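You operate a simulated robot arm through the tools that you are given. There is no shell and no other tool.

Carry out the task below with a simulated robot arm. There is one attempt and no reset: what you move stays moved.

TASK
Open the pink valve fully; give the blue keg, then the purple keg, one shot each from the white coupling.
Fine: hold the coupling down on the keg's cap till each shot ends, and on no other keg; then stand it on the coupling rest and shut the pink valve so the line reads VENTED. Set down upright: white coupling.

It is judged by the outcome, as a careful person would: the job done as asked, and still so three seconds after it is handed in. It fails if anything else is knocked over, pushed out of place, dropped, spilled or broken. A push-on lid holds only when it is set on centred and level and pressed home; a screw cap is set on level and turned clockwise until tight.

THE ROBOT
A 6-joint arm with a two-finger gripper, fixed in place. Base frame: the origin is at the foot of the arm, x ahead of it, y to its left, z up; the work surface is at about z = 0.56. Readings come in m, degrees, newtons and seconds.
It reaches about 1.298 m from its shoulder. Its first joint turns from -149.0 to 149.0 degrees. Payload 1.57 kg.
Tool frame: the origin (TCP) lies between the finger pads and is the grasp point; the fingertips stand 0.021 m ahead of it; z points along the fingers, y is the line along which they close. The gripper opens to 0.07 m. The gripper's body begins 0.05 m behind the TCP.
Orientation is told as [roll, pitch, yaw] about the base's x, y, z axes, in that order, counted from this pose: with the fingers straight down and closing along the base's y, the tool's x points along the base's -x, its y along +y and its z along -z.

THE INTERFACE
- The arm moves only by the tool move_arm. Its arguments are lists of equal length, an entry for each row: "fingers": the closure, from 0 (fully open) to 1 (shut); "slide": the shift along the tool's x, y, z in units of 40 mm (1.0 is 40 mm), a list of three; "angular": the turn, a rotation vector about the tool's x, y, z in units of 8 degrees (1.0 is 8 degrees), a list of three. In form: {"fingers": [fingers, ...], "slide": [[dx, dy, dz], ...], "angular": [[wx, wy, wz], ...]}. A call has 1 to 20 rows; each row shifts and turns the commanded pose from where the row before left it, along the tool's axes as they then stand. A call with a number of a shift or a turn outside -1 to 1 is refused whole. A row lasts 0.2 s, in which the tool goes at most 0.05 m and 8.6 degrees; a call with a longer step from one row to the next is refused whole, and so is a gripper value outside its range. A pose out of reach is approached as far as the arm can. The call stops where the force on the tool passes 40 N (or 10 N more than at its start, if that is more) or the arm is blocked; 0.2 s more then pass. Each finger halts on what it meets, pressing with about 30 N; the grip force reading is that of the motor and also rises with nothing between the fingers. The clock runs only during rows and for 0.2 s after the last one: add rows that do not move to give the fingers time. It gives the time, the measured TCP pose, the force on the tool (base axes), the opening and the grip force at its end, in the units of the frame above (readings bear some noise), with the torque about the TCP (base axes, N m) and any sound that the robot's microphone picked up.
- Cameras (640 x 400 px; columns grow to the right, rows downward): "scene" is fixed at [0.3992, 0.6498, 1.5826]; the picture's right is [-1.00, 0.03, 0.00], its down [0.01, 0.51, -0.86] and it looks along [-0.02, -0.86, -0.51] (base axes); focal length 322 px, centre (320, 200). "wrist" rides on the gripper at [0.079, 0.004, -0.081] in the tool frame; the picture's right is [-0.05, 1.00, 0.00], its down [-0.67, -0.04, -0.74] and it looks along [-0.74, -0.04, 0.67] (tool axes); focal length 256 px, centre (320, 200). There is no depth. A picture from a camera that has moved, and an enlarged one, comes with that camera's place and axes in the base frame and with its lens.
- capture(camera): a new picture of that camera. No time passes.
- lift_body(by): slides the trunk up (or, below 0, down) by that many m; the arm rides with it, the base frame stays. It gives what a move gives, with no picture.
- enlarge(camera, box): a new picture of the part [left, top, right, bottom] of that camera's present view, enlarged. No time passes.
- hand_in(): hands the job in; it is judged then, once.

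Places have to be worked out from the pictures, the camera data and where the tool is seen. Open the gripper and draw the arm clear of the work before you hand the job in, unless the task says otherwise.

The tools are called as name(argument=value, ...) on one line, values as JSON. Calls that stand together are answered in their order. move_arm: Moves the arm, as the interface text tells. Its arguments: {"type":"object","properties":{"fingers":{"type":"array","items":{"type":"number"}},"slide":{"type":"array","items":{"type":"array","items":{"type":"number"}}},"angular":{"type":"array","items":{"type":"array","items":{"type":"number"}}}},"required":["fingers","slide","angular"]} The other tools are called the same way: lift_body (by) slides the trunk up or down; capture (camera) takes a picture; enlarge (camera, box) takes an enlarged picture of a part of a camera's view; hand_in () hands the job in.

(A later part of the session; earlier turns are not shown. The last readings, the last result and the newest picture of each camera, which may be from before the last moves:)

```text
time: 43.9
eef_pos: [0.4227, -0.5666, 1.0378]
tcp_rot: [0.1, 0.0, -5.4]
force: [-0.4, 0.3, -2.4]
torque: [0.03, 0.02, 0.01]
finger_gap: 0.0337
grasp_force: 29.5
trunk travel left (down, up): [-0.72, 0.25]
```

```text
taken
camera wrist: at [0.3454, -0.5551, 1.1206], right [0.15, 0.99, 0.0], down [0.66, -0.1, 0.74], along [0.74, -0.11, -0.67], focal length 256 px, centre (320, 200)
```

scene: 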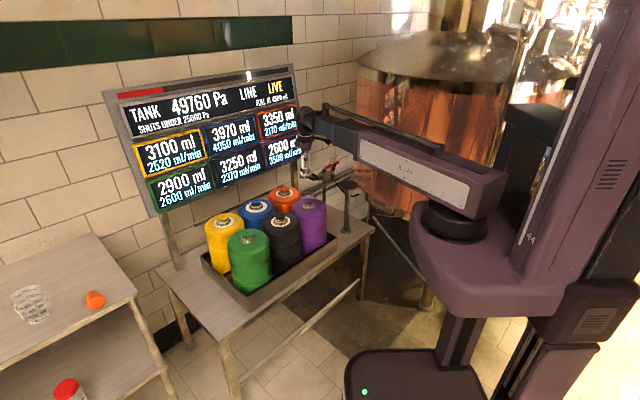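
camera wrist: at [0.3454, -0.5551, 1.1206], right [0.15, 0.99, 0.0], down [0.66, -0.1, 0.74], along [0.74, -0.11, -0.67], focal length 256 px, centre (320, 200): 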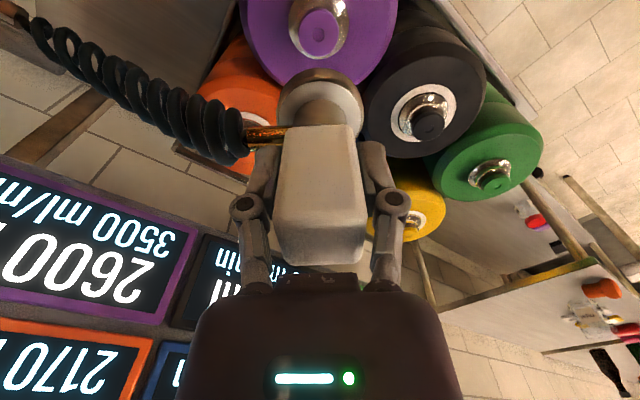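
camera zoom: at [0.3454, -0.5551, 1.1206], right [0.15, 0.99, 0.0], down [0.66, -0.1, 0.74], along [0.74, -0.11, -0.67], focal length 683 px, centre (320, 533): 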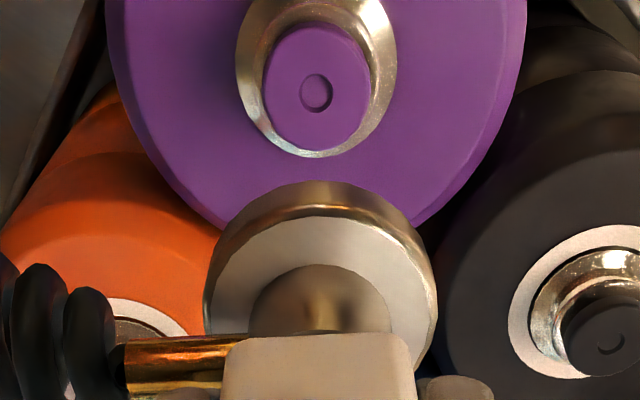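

Purple's dimple is at (317,94) versus the reference (320,113): I must shift about 6 mm toward -x and 1 mm toward -y, then lower partway and recheck.

move_arm(fingers=[1, 1], slide=[[0.155, -0.03, 0], [0, 0, 0]], angular=[[0, 0, 0], [0, 0, 0]])

enlarge(camera="wrist", box=[240, 0, 400, 150])

lift_body(by=-0.11)

enlarge(camera="scene", box=[280, 170, 340, 220])

enlarge(camera="wrist", box=[240, 0, 400, 150])

```text
time: 44.5
eef_pos: [0.4169, -0.5666, 1.0392]
tcp_rot: [0.1, 0.0, -5.3]
force: [-1.3, -0.7, -2.8]
torque: [0.01, 0.03, -0.02]
finger_gap: 0.0336
grasp_force: 29.8
trunk travel left (down, up): [-0.72, 0.25]
```

```text
2.67 times, centred on (320, 75) of wrist
camera zoom: at [0.3392, -0.5557, 1.1206], right [0.15, 0.99, 0.0], down [0.66, -0.1, 0.74], along [0.74, -0.11, -0.67], focal length 683 px, centre (320, 533)
```

zoom: 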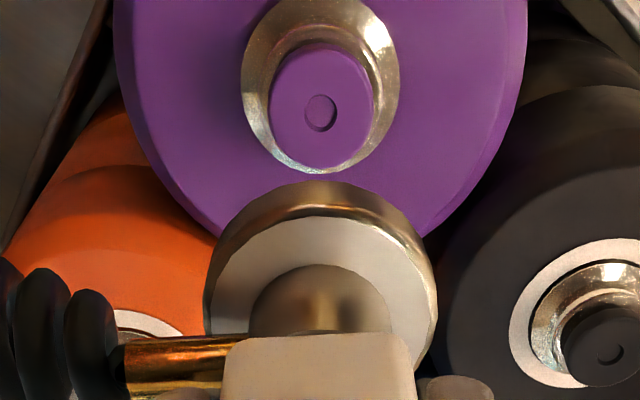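

```text
time: 45.9
eef_pos: [0.4183, -0.5676, 0.929]
tcp_rot: [0.2, 0.1, -5.4]
force: [0.6, 0.1, -2.4]
torque: [0.0, 0.02, 0.03]
finger_gap: 0.0338
grasp_force: 30.1
trunk travel left (down, up): [-0.61, 0.36]
```

```text
8.00 times, centred on (310, 195) of scene
camera zoom: at [0.3992, 0.6498, 1.5826], right [-1.0, 0.03, 0.0], down [0.01, 0.51, -0.86], along [-0.02, -0.86, -0.51], focal length 2576 px, centre (400, 240)
```

zoom: 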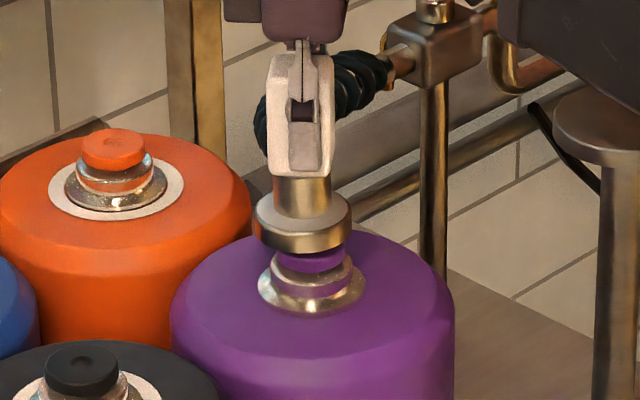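

```text
2.67 times, centred on (320, 75) of wrist
camera zoom: at [0.3391, -0.5556, 1.0107], right [0.15, 0.99, 0.0], down [0.66, -0.1, 0.74], along [0.74, -0.11, -0.67], focal length 683 px, centre (320, 533)
```

zoom: 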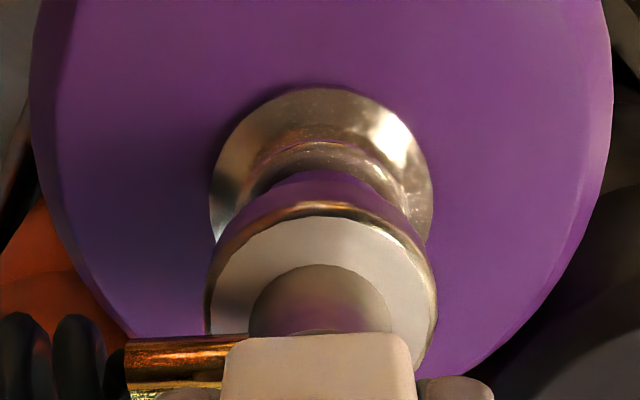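

Purple is aligned the same way blue was; I nudge 1 mm in -x and lower onto the cap in small steps.

move_arm(fingers=[1, 1], slide=[[0.03, 0, 0], [0, 0, 0]], angular=[[0, 0, 0], [0, 0, 0]])

lift_body(by=-0.014)

lift_body(by=-0.004)

```text
time: 46.5
eef_pos: [0.4161, -0.5667, 0.9295]
tcp_rot: [0.1, 0.1, -5.4]
force: [0.7, -0.5, -2.6]
torque: [-0.01, 0.04, 0.01]
finger_gap: 0.0336
grasp_force: 29.8
trunk travel left (down, up): [-0.61, 0.36]
```

```text
time: 47.1
eef_pos: [0.4154, -0.5663, 0.9159]
tcp_rot: [0.1, 0.1, -5.4]
force: [-0.4, -0.1, 1.4]
torque: [-0.01, -0.01, 0.0]
finger_gap: 0.0337
grasp_force: 30.5
trunk travel left (down, up): [-0.596, 0.374]
```

```text
time: 47.6
eef_pos: [0.4165, -0.5671, 0.9112]
tcp_rot: [0.1, 0.0, -5.5]
force: [2.1, -3.9, 16.0]
torque: [-0.15, -0.06, 0.01]
finger_gap: 0.0338
grasp_force: 30.2
trunk travel left (down, up): [-0.592, 0.378]
```

Contact with ~16 N so far; I press a further 3 mm to match what triggered blue's shot, and read the display.

lift_body(by=-0.003)

enlarge(camera="scene", box=[100, 60, 310, 210])

enlarge(camera="scene", box=[280, 170, 340, 220])

```text
time: 48.1
eef_pos: [0.415, -0.5664, 0.9095]
tcp_rot: [0.1, -0.1, -5.6]
force: [2.2, -6.5, 25.3]
torque: [-0.28, -0.03, -0.03]
finger_gap: 0.0335
grasp_force: 30.2
trunk travel left (down, up): [-0.589, 0.381]
```

```text
2.67 times, centred on (205, 135) of scene
camera zoom: at [0.3992, 0.6498, 1.5826], right [-1.0, 0.03, 0.0], down [0.01, 0.51, -0.86], along [-0.02, -0.86, -0.51], focal length 859 px, centre (627, 373)
```

zoom: 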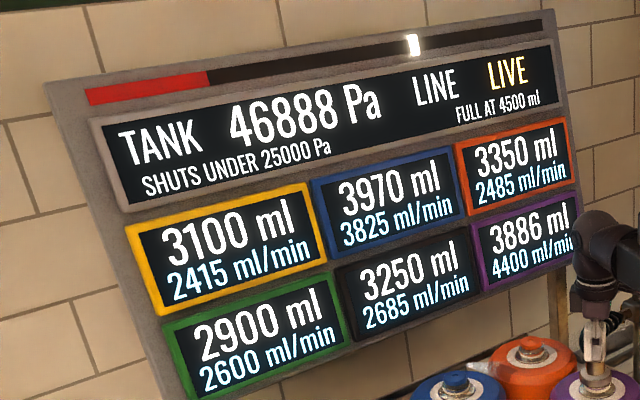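

```text
8.00 times, centred on (310, 195) of scene
camera zoom: at [0.3992, 0.6498, 1.5826], right [-1.0, 0.03, 0.0], down [0.01, 0.51, -0.86], along [-0.02, -0.86, -0.51], focal length 2576 px, centre (400, 240)
```

zoom: 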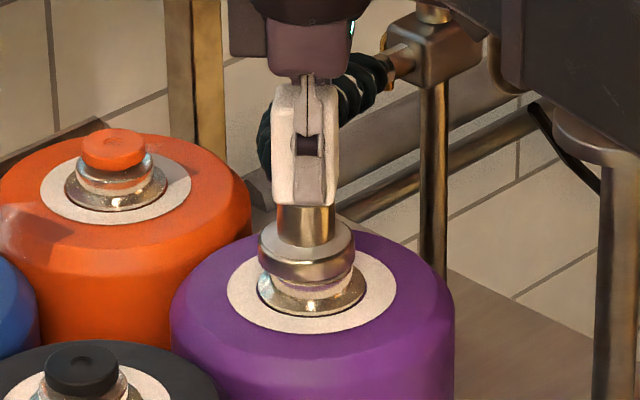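

Purple has gone to 3886 ml; I hold a moment and check that the figure is steady.

move_arm(fingers=[1], slide=[[0, 0, 0]], angular=[[0, 0, 0]])

enlarge(camera="scene", box=[100, 60, 310, 210])

```text
time: 48.5
eef_pos: [0.4156, -0.5662, 0.9083]
tcp_rot: [0.1, 0.0, -5.4]
force: [2.1, -7.4, 25.4]
torque: [-0.28, -0.03, -0.03]
finger_gap: 0.0334
grasp_force: 29.7
trunk travel left (down, up): [-0.589, 0.381]
```

```text
2.67 times, centred on (205, 135) of scene
camera zoom: at [0.3992, 0.6498, 1.5826], right [-1.0, 0.03, 0.0], down [0.01, 0.51, -0.86], along [-0.02, -0.86, -0.51], focal length 859 px, centre (627, 373)
```

zoom: 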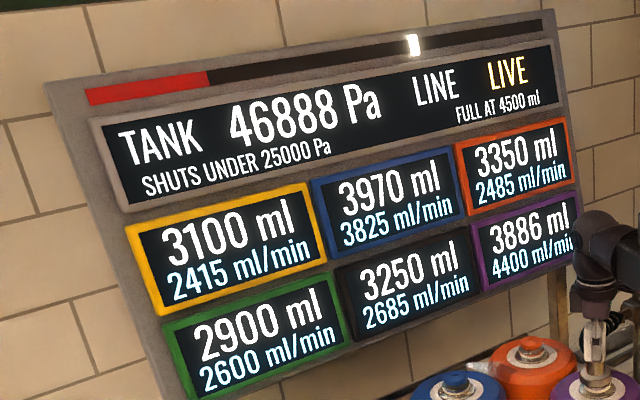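

Steady at 3886 ml / 46888 Pa: purple's shot has ended. I lift clear and carry the coupling back above its rest at (0.2225,-0.729).

lift_body(by=0.13)

move_arm(fingers=[1, 1, 1, 1, 1, 1, 1, 1, 1, 1], slide=[[0.3, -0.305, 0], [0.55, -0.565, 0], [0.6, -0.61, 0], [0.6, -0.61, 0], [0.6, -0.61, 0], [0.6, -0.61, 0], [0.55, -0.565, 0], [0.4, -0.41, 0], [0.23, -0.235, 0], [0, 0, 0]], angular=[[0, 0, 0], [0, 0, 0], [0, 0, 0], [0, 0, 0], [0, 0, 0], [0, 0, 0], [0, 0, 0], [0, 0, 0], [0, 0, 0], [0, 0, 0]])

capture(camera="wrist")

enlarge(camera="scene", box=[300, 110, 400, 240])

```text
time: 50.1
eef_pos: [0.4165, -0.5654, 1.0382]
tcp_rot: [0.1, 0.1, -5.4]
force: [-0.2, 1.1, -2.0]
torque: [0.01, 0.0, -0.01]
finger_gap: 0.0338
grasp_force: 30.1
trunk travel left (down, up): [-0.719, 0.251]
```

```text
time: 52.3
eef_pos: [0.2222, -0.7298, 1.0375]
tcp_rot: [0.1, 0.1, -5.4]
force: [-0.3, 0.0, -2.4]
torque: [0.0, 0.05, 0.0]
finger_gap: 0.0334
grasp_force: 30.1
trunk travel left (down, up): [-0.719, 0.251]
```

```text
taken
camera wrist: at [0.1435, -0.7189, 1.1196], right [0.15, 0.99, 0.0], down [0.66, -0.1, 0.74], along [0.74, -0.11, -0.67], focal length 256 px, centre (320, 200)
```

wrist: 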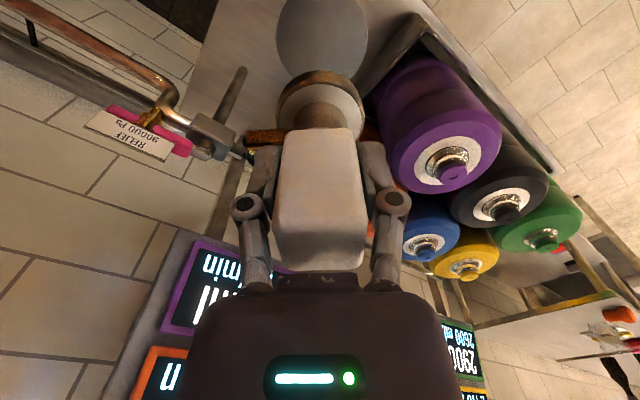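

```text
3.08 times, centred on (350, 175) of scene
camera zoom: at [0.3992, 0.6498, 1.5826], right [-1.0, 0.03, 0.0], down [0.01, 0.51, -0.86], along [-0.02, -0.86, -0.51], focal length 991 px, centre (228, 277)
```

zoom: 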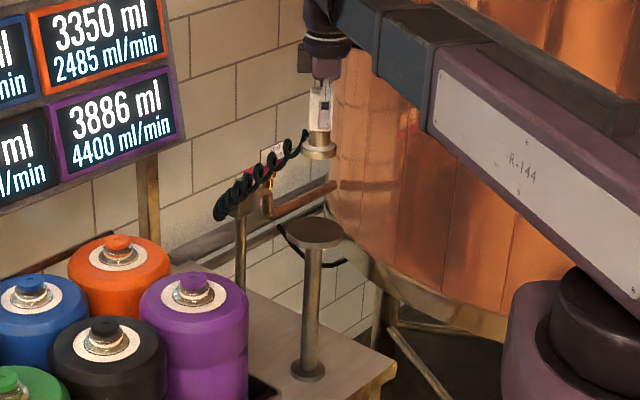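

The coupling is centred above the rest disc as before. I lower it close to the disc, then step down gently until contact.

lift_body(by=-0.115)

lift_body(by=-0.008)

enlarge(camera="scene", box=[320, 150, 380, 200])

enlarge(camera="wrist", box=[240, 0, 400, 150])

```text
time: 53.8
eef_pos: [0.2224, -0.7291, 0.9236]
tcp_rot: [0.1, 0.2, -5.5]
force: [-0.1, 0.0, -2.0]
torque: [-0.02, 0.04, 0.0]
finger_gap: 0.0337
grasp_force: 29.5
trunk travel left (down, up): [-0.604, 0.366]
```

```text
time: 54.4
eef_pos: [0.2213, -0.7308, 0.915]
tcp_rot: [0.1, 0.0, -5.4]
force: [-0.4, 0.6, -1.3]
torque: [-0.03, 0.02, 0.0]
finger_gap: 0.0337
grasp_force: 30.3
trunk travel left (down, up): [-0.596, 0.374]
```

```text
8.00 times, centred on (350, 175) of scene
camera zoom: at [0.3992, 0.6498, 1.5826], right [-1.0, 0.03, 0.0], down [0.01, 0.51, -0.86], along [-0.02, -0.86, -0.51], focal length 2576 px, centre (80, 400)
```

zoom: 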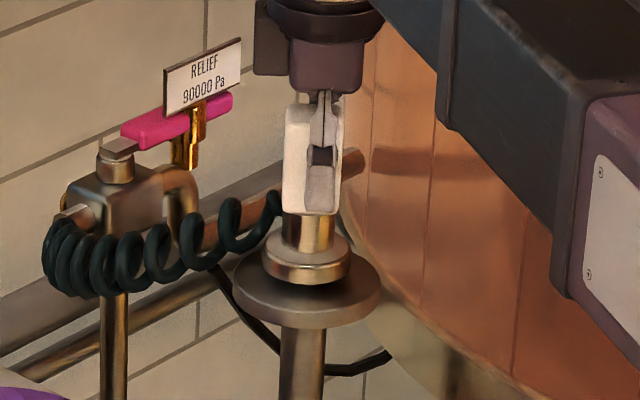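

```text
2.67 times, centred on (320, 75) of wrist
camera zoom: at [0.1436, -0.7188, 0.9966], right [0.15, 0.99, 0.0], down [0.66, -0.1, 0.74], along [0.74, -0.11, -0.67], focal length 683 px, centre (320, 533)
```

zoom: 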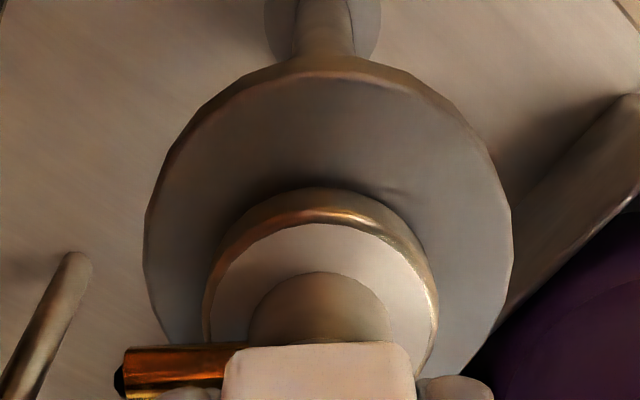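

Centred on the disc and nearly down. I continue with 3 mm steps until the disc takes the load.

lift_body(by=-0.004)

lift_body(by=-0.003)

```text
time: 54.9
eef_pos: [0.2216, -0.7294, 0.9113]
tcp_rot: [0.1, 0.0, -5.5]
force: [0.0, 0.7, -1.6]
torque: [0.01, 0.0, -0.01]
finger_gap: 0.0336
grasp_force: 30.4
trunk travel left (down, up): [-0.592, 0.378]
```

```text
time: 55.4
eef_pos: [0.2215, -0.729, 0.9074]
tcp_rot: [0.1, 0.1, -5.4]
force: [0.5, -0.9, -1.7]
torque: [0.04, -0.01, 0.0]
finger_gap: 0.0335
grasp_force: 30.3
trunk travel left (down, up): [-0.589, 0.381]
```

No load transfer yet; I step down further.

lift_body(by=-0.002)

lift_body(by=-0.002)

```text
time: 55.9
eef_pos: [0.2218, -0.7293, 0.906]
tcp_rot: [-0.1, 0.0, -5.4]
force: [3.8, -8.8, 29.1]
torque: [-0.1, 0.21, 0.11]
finger_gap: 0.0337
grasp_force: 30.3
trunk travel left (down, up): [-0.587, 0.383]
```

```text
time: 56.5
eef_pos: [0.2222, -0.7297, 0.9059]
tcp_rot: [0.0, 0.0, -5.5]
force: [4.1, -10.9, 31.9]
torque: [-0.39, -0.15, -0.08]
finger_gap: 0.0336
grasp_force: 30.1
trunk travel left (down, up): [-0.585, 0.385]
```

The disc carries it now (≈30 N). I ease up 2 mm to relieve the load before releasing.

lift_body(by=0.002)

enlarge(camera="scene", box=[320, 150, 380, 200])

```text
time: 57.0
eef_pos: [0.2212, -0.7277, 0.9057]
tcp_rot: [0.3, 0.0, -5.5]
force: [0.2, 0.5, -2.6]
torque: [-0.01, 0.0, -0.02]
finger_gap: 0.0339
grasp_force: 29.8
trunk travel left (down, up): [-0.587, 0.383]
```

```text
8.00 times, centred on (350, 175) of scene
camera zoom: at [0.3992, 0.6498, 1.5826], right [-1.0, 0.03, 0.0], down [0.01, 0.51, -0.86], along [-0.02, -0.86, -0.51], focal length 2576 px, centre (80, 400)
```

zoom: 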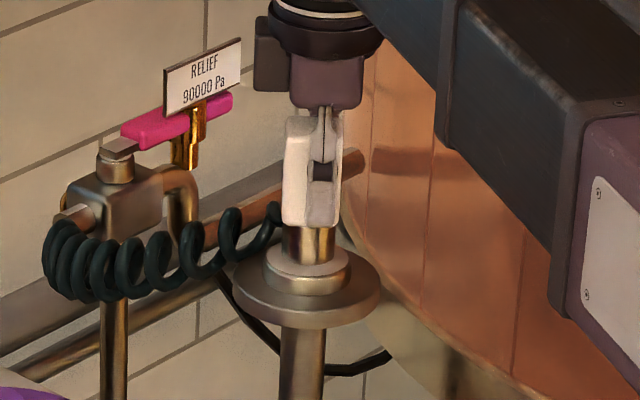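

Now it just hangs (~a millimetre or less above). I lower 1 mm to a light touch, then open the gripper.

lift_body(by=-0.001)

```text
time: 57.5
eef_pos: [0.2227, -0.7298, 0.905]
tcp_rot: [0.1, 0.1, -5.4]
force: [-0.5, 3.7, 4.3]
torque: [0.15, 0.13, -0.01]
finger_gap: 0.0334
grasp_force: 30.0
trunk travel left (down, up): [-0.586, 0.384]
```

Light contact (about 4–6 N on the disc). I open the fingers gradually.

move_arm(fingers=[0.45, 0.35, 0.2, 0, 0, 0], slide=[[0, 0, 0], [0, 0, 0], [0, 0, 0], [0, 0, 0], [0, 0, 0], [0, 0, 0]], angular=[[0, 0, 0], [0, 0, 0], [0, 0, 0], [0, 0, 0], [0, 0, 0], [0, 0, 0]])

capture(camera="wrist")

enlarge(camera="scene", box=[320, 150, 380, 200])

```text
time: 58.9
eef_pos: [0.2209, -0.7292, 0.9046]
tcp_rot: [0.2, 0.1, -5.5]
force: [0.2, 0.0, -0.9]
torque: [0.01, 0.0, -0.01]
finger_gap: 0.0704
grasp_force: 0.1
trunk travel left (down, up): [-0.586, 0.384]
```

```text
taken
camera wrist: at [0.1435, -0.7187, 0.9867], right [0.15, 0.99, 0.0], down [0.66, -0.1, 0.74], along [0.74, -0.11, -0.67], focal length 256 px, centre (320, 200)
```

wrist: 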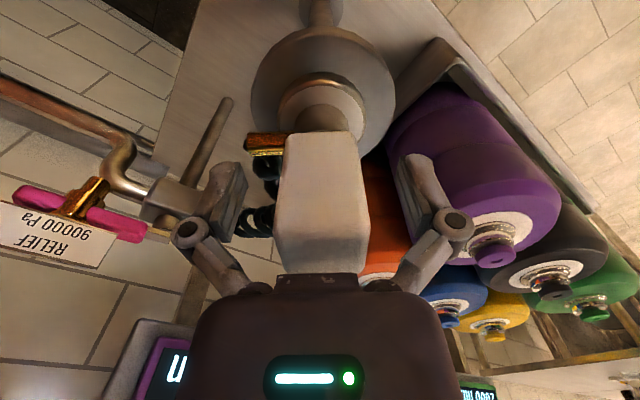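

```text
8.00 times, centred on (350, 175) of scene
camera zoom: at [0.3992, 0.6498, 1.5826], right [-1.0, 0.03, 0.0], down [0.01, 0.51, -0.86], along [-0.02, -0.86, -0.51], focal length 2576 px, centre (80, 400)
```

zoom: 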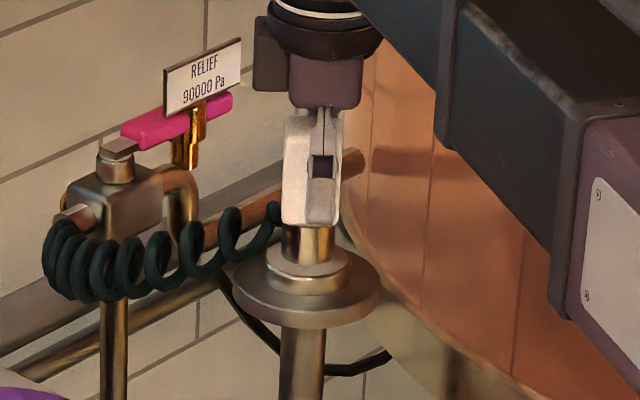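

The coupling stands upright on the rest with the fingers clear. I raise straight up and verify.

lift_body(by=0.15)

enlarge(camera="scene", box=[310, 140, 380, 240])

capture(camera="wrist")

```text
time: 60.6
eef_pos: [0.2213, -0.7297, 1.0542]
tcp_rot: [0.2, 0.1, -5.4]
force: [0.9, 0.0, 0.9]
torque: [0.0, 0.02, 0.01]
finger_gap: 0.0701
grasp_force: 0.1
trunk travel left (down, up): [-0.736, 0.234]
```

```text
4.00 times, centred on (345, 190) of scene
camera zoom: at [0.3992, 0.6498, 1.5826], right [-1.0, 0.03, 0.0], down [0.01, 0.51, -0.86], along [-0.02, -0.86, -0.51], focal length 1288 px, centre (220, 240)
```

zoom: 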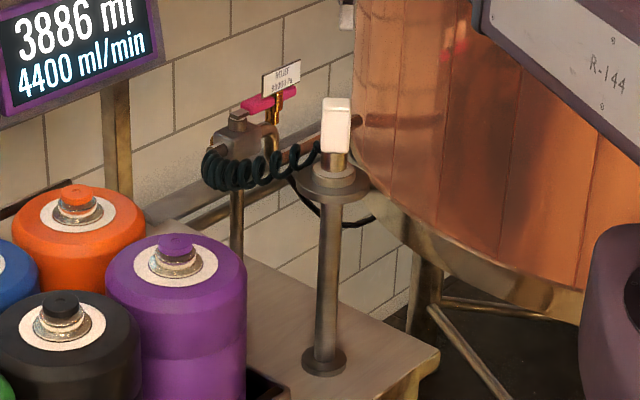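

```text
taken
camera wrist: at [0.1435, -0.7187, 1.1366], right [0.15, 0.99, 0.0], down [0.66, -0.1, 0.74], along [0.74, -0.11, -0.67], focal length 256 px, centre (320, 200)
```

wrist: 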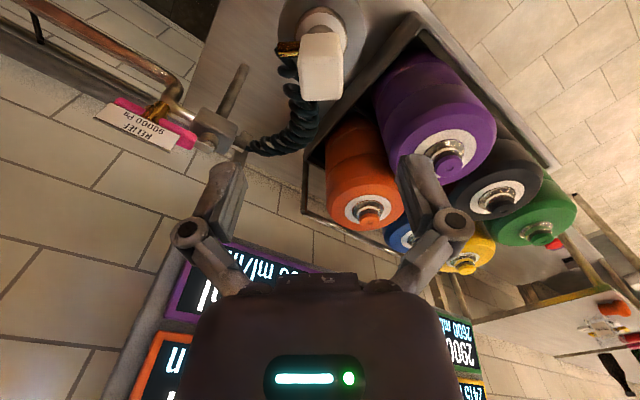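

The coupling stands upright on its rest. For shutting, the lever must be pushed clockwise from its wall side, close to the pivot so the finger stays clear of the relief sign; I close the fingers, square the tool, and move above that spot (~(0.347,-0.951)).

move_arm(fingers=[1, 1, 1, 1, 1, 1, 1, 1, 1], slide=[[0, 0, 0], [-0.45, -0.793, 0], [-0.45, -0.793, 0], [-0.45, -0.793, 0], [-0.45, -0.793, 0], [-0.45, -0.793, 0], [-0.45, -0.793, 0], [-0.45, -0.793, 0], [0, 0, 0]], angular=[[0, 0, -0.68], [0, 0, 0], [0, 0, 0], [0, 0, 0], [0, 0, 0], [0, 0, 0], [0, 0, 0], [0, 0, 0], [0, 0, 0]])

capture(camera="wrist")

enlarge(camera="scene", box=[280, 90, 380, 190])

```text
time: 62.6
eef_pos: [0.3492, -0.953, 1.0555]
tcp_rot: [0.0, 0.0, 0.0]
force: [0.5, -1.0, 0.3]
torque: [-0.04, -0.03, 0.0]
finger_gap: 0.0003
grasp_force: 28.6
trunk travel left (down, up): [-0.736, 0.234]
```

```text
taken
camera wrist: at [0.2701, -0.9491, 1.1369], right [0.05, 1.0, 0.0], down [0.67, -0.04, 0.74], along [0.74, -0.04, -0.67], focal length 256 px, centre (320, 200)
```

wrist: 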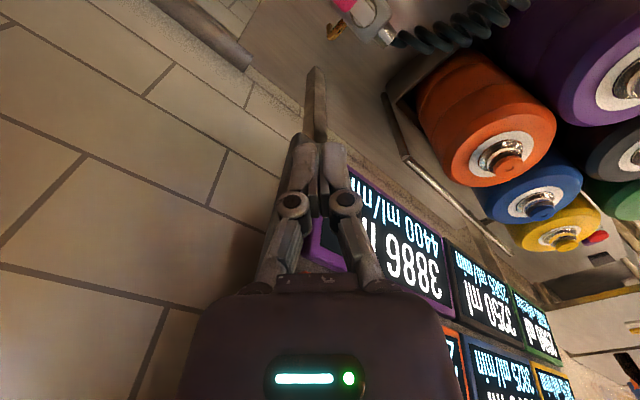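

```text
4.00 times, centred on (330, 140) of scene
camera zoom: at [0.3992, 0.6498, 1.5826], right [-1.0, 0.03, 0.0], down [0.01, 0.51, -0.86], along [-0.02, -0.86, -0.51], focal length 1288 px, centre (280, 440)
```

zoom: 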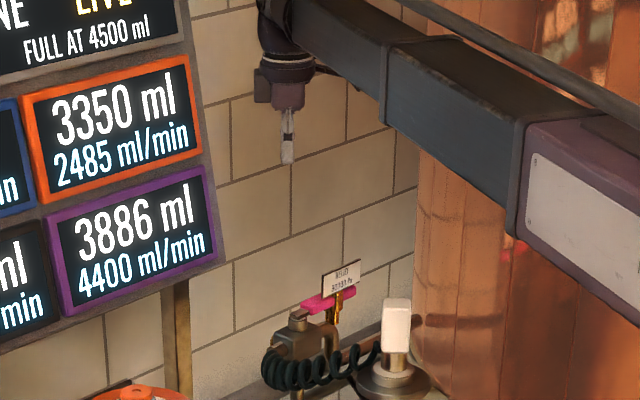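

I zoom in on the landing area beside the lever's pivot before descending.

enlarge(camera="wrist", box=[280, 0, 420, 80])

lift_body(by=-0.1)

enlarge(camera="wrist", box=[240, 0, 440, 150])

enlarge(camera="scene", box=[300, 110, 370, 190])

```text
4.57 times, centred on (350, 40) of wrist
camera zoom: at [0.2701, -0.9491, 1.1369], right [0.05, 1.0, 0.0], down [0.67, -0.04, 0.74], along [0.74, -0.04, -0.67], focal length 1170 px, centre (183, 931)
```

zoom: 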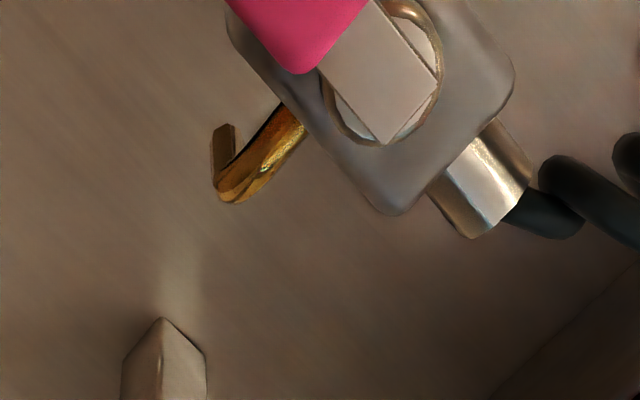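

```text
time: 64.0
eef_pos: [0.3484, -0.9517, 0.9546]
tcp_rot: [0.0, 0.0, 0.0]
force: [-0.9, -0.6, 0.0]
torque: [0.0, -0.01, 0.01]
finger_gap: 0.0001
grasp_force: 28.8
trunk travel left (down, up): [-0.636, 0.334]
```

```text
2.67 times, centred on (340, 75) of wrist
camera zoom: at [0.2703, -0.9492, 1.0368], right [0.05, 1.0, 0.0], down [0.67, -0.04, 0.74], along [0.74, -0.04, -0.67], focal length 683 px, centre (267, 533)
```

zoom: 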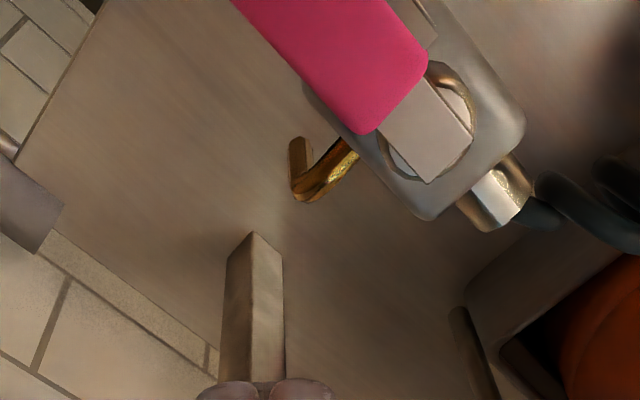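

```text
5.00 times, centred on (335, 150) of scene
camera zoom: at [0.3992, 0.6498, 1.5826], right [-1.0, 0.03, 0.0], down [0.01, 0.51, -0.86], along [-0.02, -0.86, -0.51], focal length 1610 px, centre (245, 450)
```

zoom: 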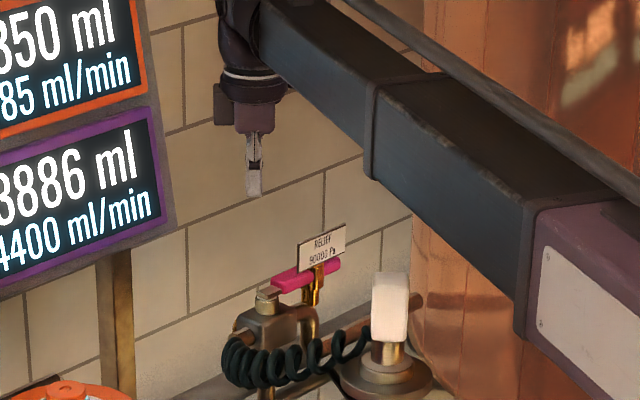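

The lever axis is exactly along 225° with pivot ≈(0.334,-0.911) — 91° from its shut position, confirming it was fully open. My landing spot is 1.6 cm clear of the lever on the wall side and above the low vent spout; I lower in two steps.

lift_body(by=-0.07)

capture(camera="wrist")

enlarge(camera="scene", box=[300, 130, 370, 190])

```text
time: 65.0
eef_pos: [0.3481, -0.9529, 0.8853]
tcp_rot: [0.2, 0.1, 0.1]
force: [-0.1, 0.4, 0.5]
torque: [0.0, 0.0, 0.0]
finger_gap: 0.0
grasp_force: 29.2
trunk travel left (down, up): [-0.566, 0.404]
```

```text
taken
camera wrist: at [0.2703, -0.9492, 0.9668], right [0.05, 1.0, 0.0], down [0.67, -0.04, 0.74], along [0.74, -0.04, -0.67], focal length 256 px, centre (320, 200)
```

wrist: 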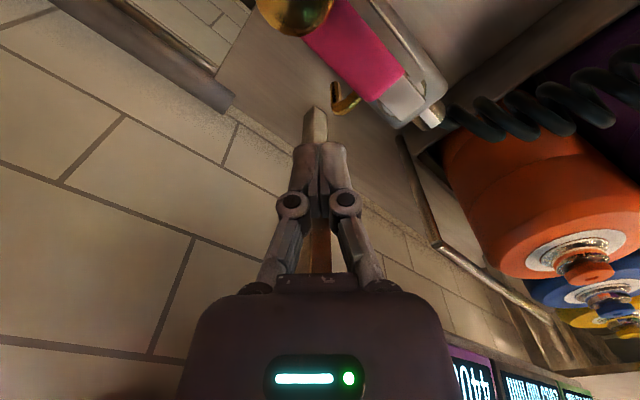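

```text
6.67 times, centred on (335, 160) of scene
camera zoom: at [0.3992, 0.6498, 1.5826], right [-1.0, 0.03, 0.0], down [0.01, 0.51, -0.86], along [-0.02, -0.86, -0.51], focal length 2147 px, centre (220, 467)
```

zoom: 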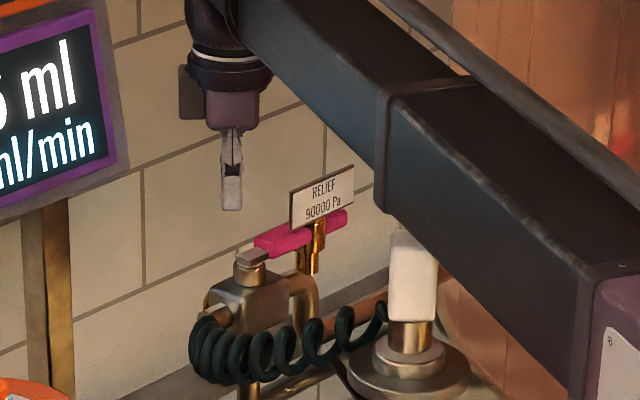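

All clear. I lower the last 0.032 m to lever level.

lift_body(by=-0.018)

lift_body(by=-0.014)

capture(camera="wrist")

enlarge(camera="scene", box=[300, 130, 370, 190])

```text
time: 65.7
eef_pos: [0.3486, -0.9524, 0.8668]
tcp_rot: [0.2, 0.0, 0.0]
force: [-1.1, -0.1, 0.1]
torque: [0.04, 0.01, 0.03]
finger_gap: 0.0
grasp_force: 28.8
trunk travel left (down, up): [-0.548, 0.422]
```

```text
time: 66.3
eef_pos: [0.3492, -0.9524, 0.854]
tcp_rot: [0.0, 0.0, 0.0]
force: [0.2, 0.4, -0.3]
torque: [0.02, -0.01, -0.04]
finger_gap: 0.0
grasp_force: 28.1
trunk travel left (down, up): [-0.534, 0.436]
```

```text
taken
camera wrist: at [0.2703, -0.9492, 0.9347], right [0.05, 1.0, 0.0], down [0.67, -0.04, 0.74], along [0.74, -0.04, -0.67], focal length 256 px, centre (320, 200)
```

wrist: 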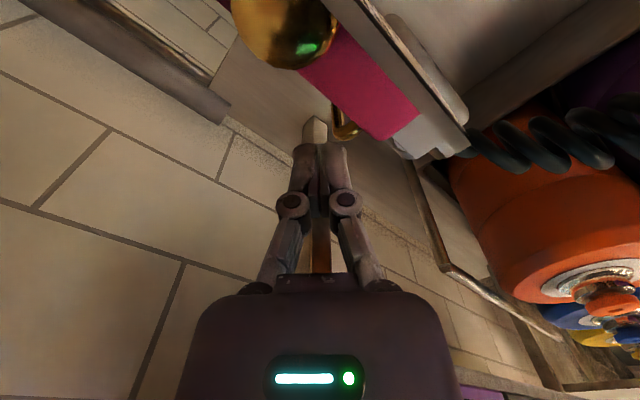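

```text
6.67 times, centred on (335, 160) of scene
camera zoom: at [0.3992, 0.6498, 1.5826], right [-1.0, 0.03, 0.0], down [0.01, 0.51, -0.86], along [-0.02, -0.86, -0.51], focal length 2147 px, centre (220, 467)
```

zoom: 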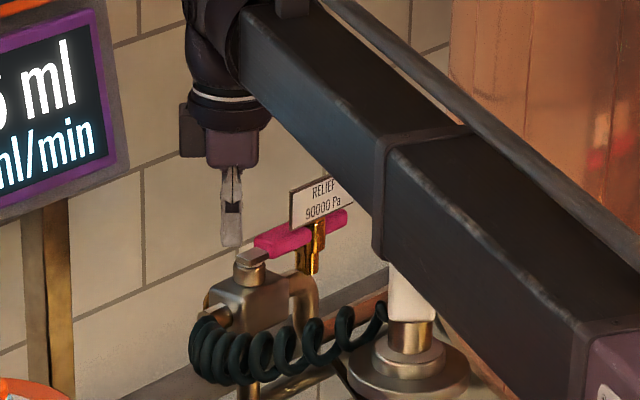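

From here I see the relief sign's near end reaches close to the pivot, so pushing near the pivot would foul it; the lever's last ~1 cm at its tip protrudes past the sign instead. I rise, turn the tool to yaw -45° (finger square to the lever), and go above the wall side of the tip to look.

lift_body(by=0.12)

move_arm(fingers=[1, 1, 1, 1, 1, 1, 1], slide=[[0, 0, 0], [0, 0, 0], [0, 0, 0], [0, 0, 0], [0, 0, 0], [0, 0, 0], [0, 0, 0]], angular=[[0, 0, 0.9375], [0, 0, 0.9375], [0, 0, 0.9375], [0, 0, 0.9375], [0, 0, 0.9375], [0, 0, 0.9375], [0, 0, 0]])

capture(camera="wrist")

enlarge(camera="scene", box=[280, 90, 380, 190])

```text
time: 67.8
eef_pos: [0.3487, -0.952, 0.9734]
tcp_rot: [0.2, 0.0, 0.0]
force: [-0.1, 0.5, 0.2]
torque: [0.0, -0.03, -0.02]
finger_gap: 0.0001
grasp_force: 28.8
trunk travel left (down, up): [-0.654, 0.316]
```

```text
time: 69.4
eef_pos: [0.349, -0.9526, 0.9723]
tcp_rot: [0.1, 0.2, -45.2]
force: [0.4, 0.1, 0.0]
torque: [0.0, -0.02, -0.02]
finger_gap: 0.0
grasp_force: 28.7
trunk travel left (down, up): [-0.654, 0.316]
```

```text
taken
camera wrist: at [0.2968, -0.8943, 1.0548], right [0.74, 0.67, 0.0], down [0.45, -0.5, 0.74], along [0.5, -0.55, -0.67], focal length 256 px, centre (320, 200)
```

wrist: 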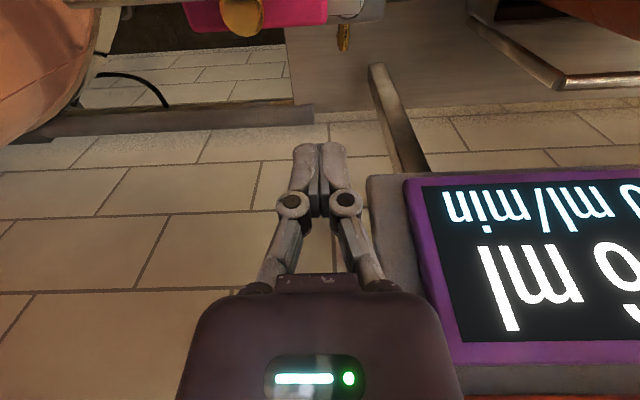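

```text
4.00 times, centred on (330, 140) of scene
camera zoom: at [0.3992, 0.6498, 1.5826], right [-1.0, 0.03, 0.0], down [0.01, 0.51, -0.86], along [-0.02, -0.86, -0.51], focal length 1288 px, centre (280, 440)
```

zoom: 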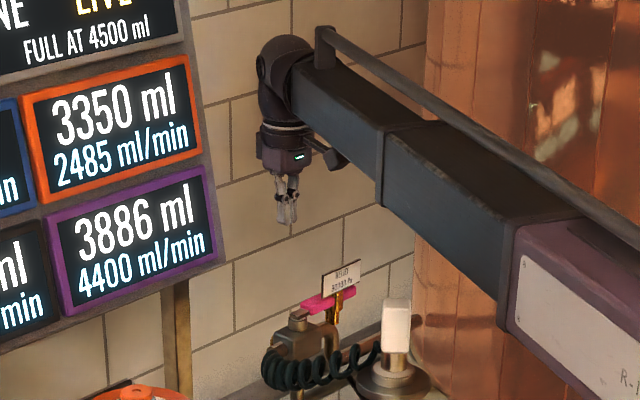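

The tank is well to the side. I slide along the lever direction to the tip and look again.

move_arm(fingers=[1, 1, 1, 1], slide=[[0.023, -0.717, 0], [0.023, -0.717, 0], [0.023, -0.717, 0], [0, 0, 0]], angular=[[0, 0, 0], [0, 0, 0], [0, 0, 0], [0, 0, 0]])

capture(camera="wrist")

enlarge(camera="wrist", box=[240, 0, 440, 120])

enlarge(camera="scene", box=[280, 90, 380, 190])

```text
time: 70.4
eef_pos: [0.2861, -1.0117, 0.9723]
tcp_rot: [0.1, 0.2, -44.9]
force: [0.0, 0.6, 0.1]
torque: [-0.02, -0.04, 0.03]
finger_gap: 0.0
grasp_force: 28.3
trunk travel left (down, up): [-0.654, 0.316]
```

```text
taken
camera wrist: at [0.234, -0.9534, 1.0548], right [0.74, 0.67, 0.0], down [0.45, -0.5, 0.74], along [0.5, -0.55, -0.67], focal length 256 px, centre (320, 200)
```

wrist: 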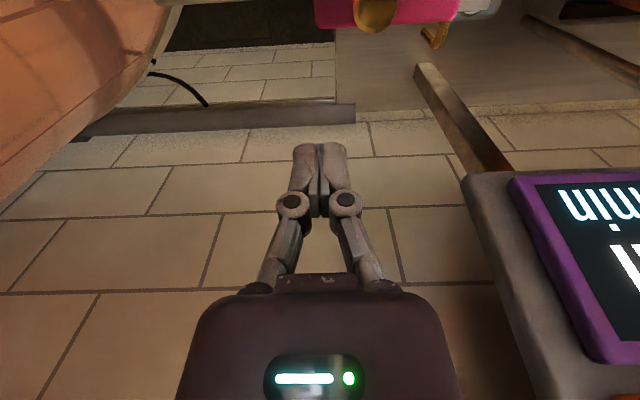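

```text
3.20 times, centred on (340, 60) of wrist
camera zoom: at [0.234, -0.9534, 1.0548], right [0.74, 0.67, 0.0], down [0.45, -0.5, 0.74], along [0.5, -0.55, -0.67], focal length 819 px, centre (256, 648)
```

zoom: 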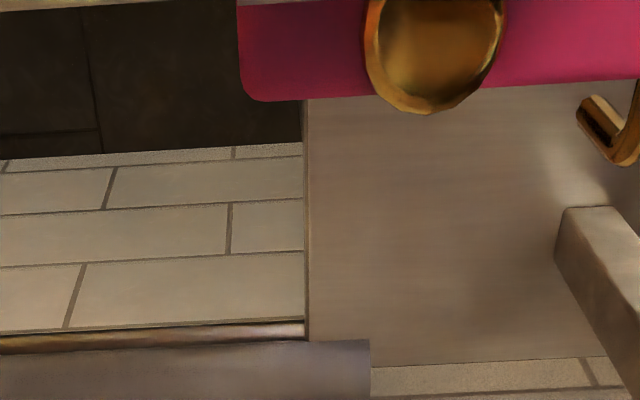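

```text
4.00 times, centred on (330, 140) of scene
camera zoom: at [0.3992, 0.6498, 1.5826], right [-1.0, 0.03, 0.0], down [0.01, 0.51, -0.86], along [-0.02, -0.86, -0.51], focal length 1288 px, centre (280, 440)
```

zoom: 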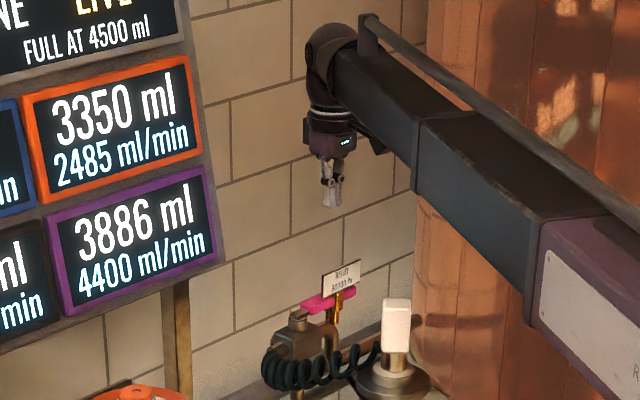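

The tip's wall-side corner is at (0.2675,-0.994) and I am 3.7 cm to its wall side; the relief fitting and sign end about 1.5 cm short of the tip. I shift 2 mm outward and lower to lever level, with ≥3.5 cm estimated forearm clearance over the coupling.

move_arm(fingers=[1, 1], slide=[[0, -0.05, 0], [0, 0, 0]], angular=[[0, 0, 0], [0, 0, 0]])

lift_body(by=-0.07)

capture(camera="wrist")

enlarge(camera="scene", box=[310, 110, 380, 190])

```text
time: 71.0
eef_pos: [0.286, -1.013, 0.9734]
tcp_rot: [0.1, 0.1, -45.0]
force: [-0.3, 0.6, 0.5]
torque: [-0.01, -0.02, 0.01]
finger_gap: 0.0
grasp_force: 28.1
trunk travel left (down, up): [-0.654, 0.316]
```

```text
time: 72.1
eef_pos: [0.2855, -1.0128, 0.9023]
tcp_rot: [0.1, 0.1, -45.1]
force: [-0.2, 0.2, -0.1]
torque: [0.01, 0.02, 0.01]
finger_gap: 0.0
grasp_force: 28.3
trunk travel left (down, up): [-0.584, 0.386]
```

```text
taken
camera wrist: at [0.2328, -0.9548, 0.9849], right [0.74, 0.67, 0.0], down [0.45, -0.5, 0.74], along [0.5, -0.55, -0.67], focal length 256 px, centre (320, 200)
```

wrist: 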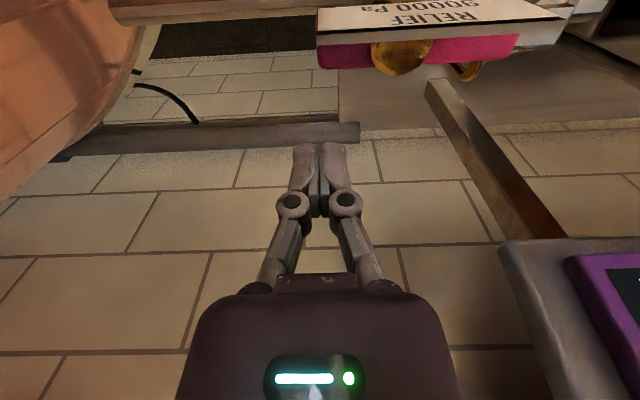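

```text
5.00 times, centred on (345, 150) of scene
camera zoom: at [0.3992, 0.6498, 1.5826], right [-1.0, 0.03, 0.0], down [0.01, 0.51, -0.86], along [-0.02, -0.86, -0.51], focal length 1610 px, centre (195, 450)
```

zoom: 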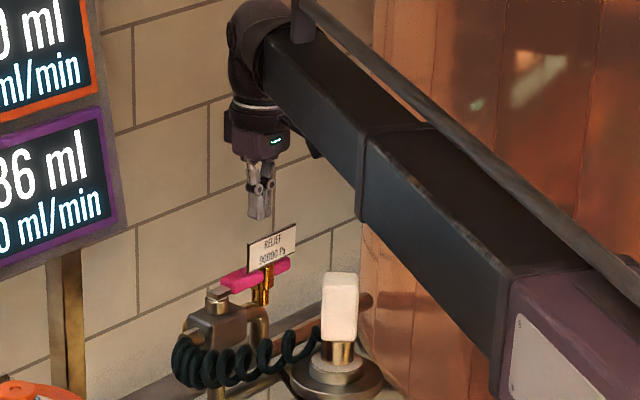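

Closer up, the relief sign spans nearly to the lever's tip (along ≈0.033–0.103 m from the pivot), leaving free lever only near the pivot. I'll push there instead with the tool at yaw +45° for the first ~40°, then finish at larger radius; first I rise and re-orient.

lift_body(by=0.08)

move_arm(fingers=[1, 1, 1, 1, 1, 1, 1, 1, 1, 1, 1, 1, 1], slide=[[0, 0, 0], [0, 0, 0], [0, 0, 0], [0, 0, 0], [0, 0, 0], [0, 0, 0], [0, 0, 0], [0, 0, 0], [0, 0, 0], [0, 0, 0], [0, 0, 0], [0, 0, 0], [0, 0, 0]], angular=[[0, 0, -0.9375], [0, 0, -0.9375], [0, 0, -0.9375], [0, 0, -0.9375], [0, 0, -0.9375], [0, 0, -0.9375], [0, 0, -0.9375], [0, 0, -0.9375], [0, 0, -0.9375], [0, 0, -0.9375], [0, 0, -0.9375], [0, 0, -0.9375], [0, 0, 0]])

```text
time: 73.3
eef_pos: [0.2851, -1.0132, 0.9841]
tcp_rot: [0.1, 0.1, -45.0]
force: [0.5, -0.3, -0.2]
torque: [0.01, 0.01, 0.0]
finger_gap: 0.0001
grasp_force: 28.3
trunk travel left (down, up): [-0.664, 0.306]
```

```text
time: 76.1
eef_pos: [0.2857, -1.0123, 0.9825]
tcp_rot: [0.2, -0.1, 45.1]
force: [-0.1, 0.2, -0.2]
torque: [0.0, 0.01, -0.04]
finger_gap: 0.0
grasp_force: 28.6
trunk travel left (down, up): [-0.664, 0.306]
```

Yaw +45° reached. I slide back toward the pivot, to the wall side of the lever near its root, and look.

move_arm(fingers=[1, 1, 1, 1], slide=[[-0.713, 0, 0], [-0.713, 0, 0], [-0.713, 0.01, 0], [0, 0, 0]], angular=[[0, 0, 0], [0, 0, 0], [0, 0, 0], [0, 0, 0]])

capture(camera="wrist")

enlarge(camera="wrist", box=[240, 0, 440, 150])

enlarge(camera="scene", box=[300, 110, 380, 190])

```text
time: 77.1
eef_pos: [0.3444, -0.9512, 0.9828]
tcp_rot: [0.2, 0.0, 45.0]
force: [-0.7, -0.7, 0.0]
torque: [0.01, 0.01, -0.02]
finger_gap: 0.0
grasp_force: 28.7
trunk travel left (down, up): [-0.664, 0.306]
```

```text
taken
camera wrist: at [0.2857, -1.0056, 1.0646], right [-0.67, 0.74, 0.0], down [0.5, 0.44, 0.75], along [0.55, 0.5, -0.67], focal length 256 px, centre (320, 200)
```

wrist: 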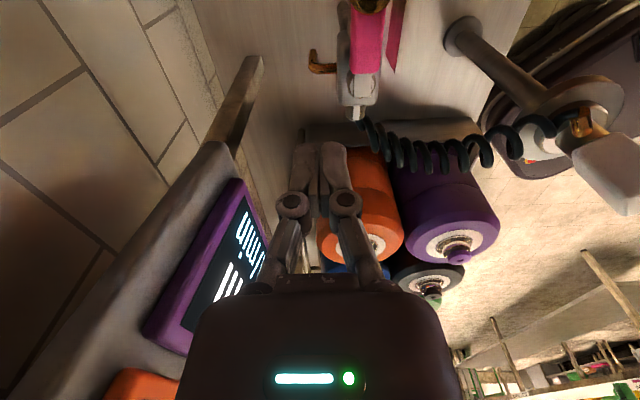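

```text
2.67 times, centred on (340, 75) of wrist
camera zoom: at [0.2857, -1.0056, 1.0646], right [-0.67, 0.74, 0.0], down [0.5, 0.44, 0.75], along [0.55, 0.5, -0.67], focal length 683 px, centre (267, 533)
```

zoom: 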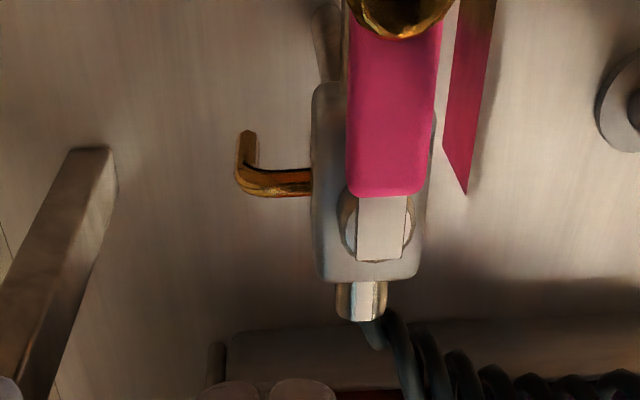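

```text
5.00 times, centred on (340, 150) of scene
camera zoom: at [0.3992, 0.6498, 1.5826], right [-1.0, 0.03, 0.0], down [0.01, 0.51, -0.86], along [-0.02, -0.86, -0.51], focal length 1610 px, centre (220, 450)
```

zoom: 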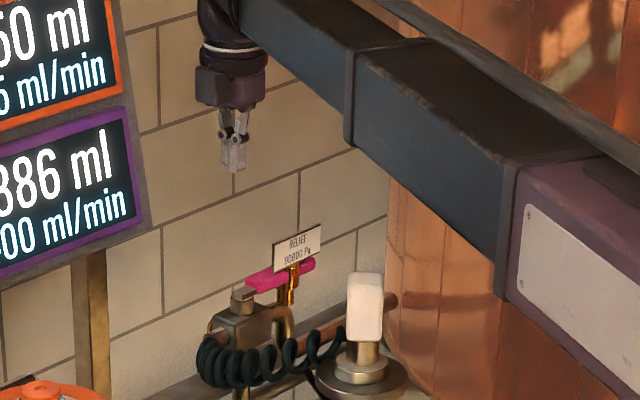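

This view down the lever shows its axis, the sign's near end (~0.029 m from the pivot) and free lever root. I set the finger at 15 mm from the pivot on the wall side and lower to lever level.

move_arm(fingers=[1, 1], slide=[[-0.13, 0, 0], [0, 0, 0]], angular=[[0, 0, 0], [0, 0, 0]])

lift_body(by=-0.1)

lift_body(by=-0.03)

capture(camera="wrist")

enlarge(camera="scene", box=[300, 130, 370, 190])

```text
time: 77.7
eef_pos: [0.3481, -0.9474, 0.9837]
tcp_rot: [0.1, -0.1, 44.9]
force: [0.2, -0.1, 0.6]
torque: [0.0, -0.03, -0.04]
finger_gap: 0.0
grasp_force: 28.6
trunk travel left (down, up): [-0.664, 0.306]
```

```text
time: 79.0
eef_pos: [0.3489, -0.9469, 0.8828]
tcp_rot: [0.2, -0.1, 45.0]
force: [-1.0, -0.3, -0.3]
torque: [-0.01, 0.03, -0.03]
finger_gap: 0.0
grasp_force: 28.6
trunk travel left (down, up): [-0.564, 0.406]
```

```text
time: 79.7
eef_pos: [0.3492, -0.9475, 0.8535]
tcp_rot: [0.1, -0.1, 45.0]
force: [-0.3, 1.3, -0.4]
torque: [0.01, 0.01, -0.01]
finger_gap: 0.0
grasp_force: 28.1
trunk travel left (down, up): [-0.534, 0.436]
```

```text
taken
camera wrist: at [0.2898, -1.0018, 0.9346], right [-0.67, 0.74, 0.0], down [0.5, 0.44, 0.75], along [0.55, 0.5, -0.67], focal length 256 px, centre (320, 200)
```

wrist: 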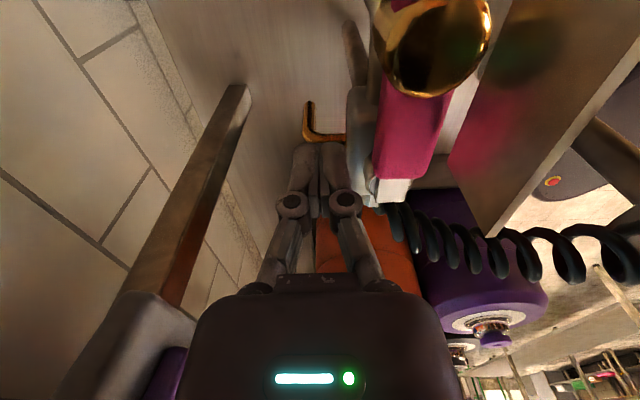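

```text
6.67 times, centred on (335, 160) of scene
camera zoom: at [0.3992, 0.6498, 1.5826], right [-1.0, 0.03, 0.0], down [0.01, 0.51, -0.86], along [-0.02, -0.86, -0.51], focal length 2147 px, centre (220, 467)
```

zoom: 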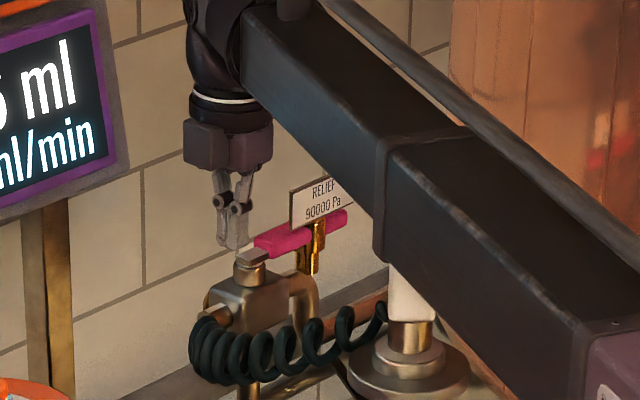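

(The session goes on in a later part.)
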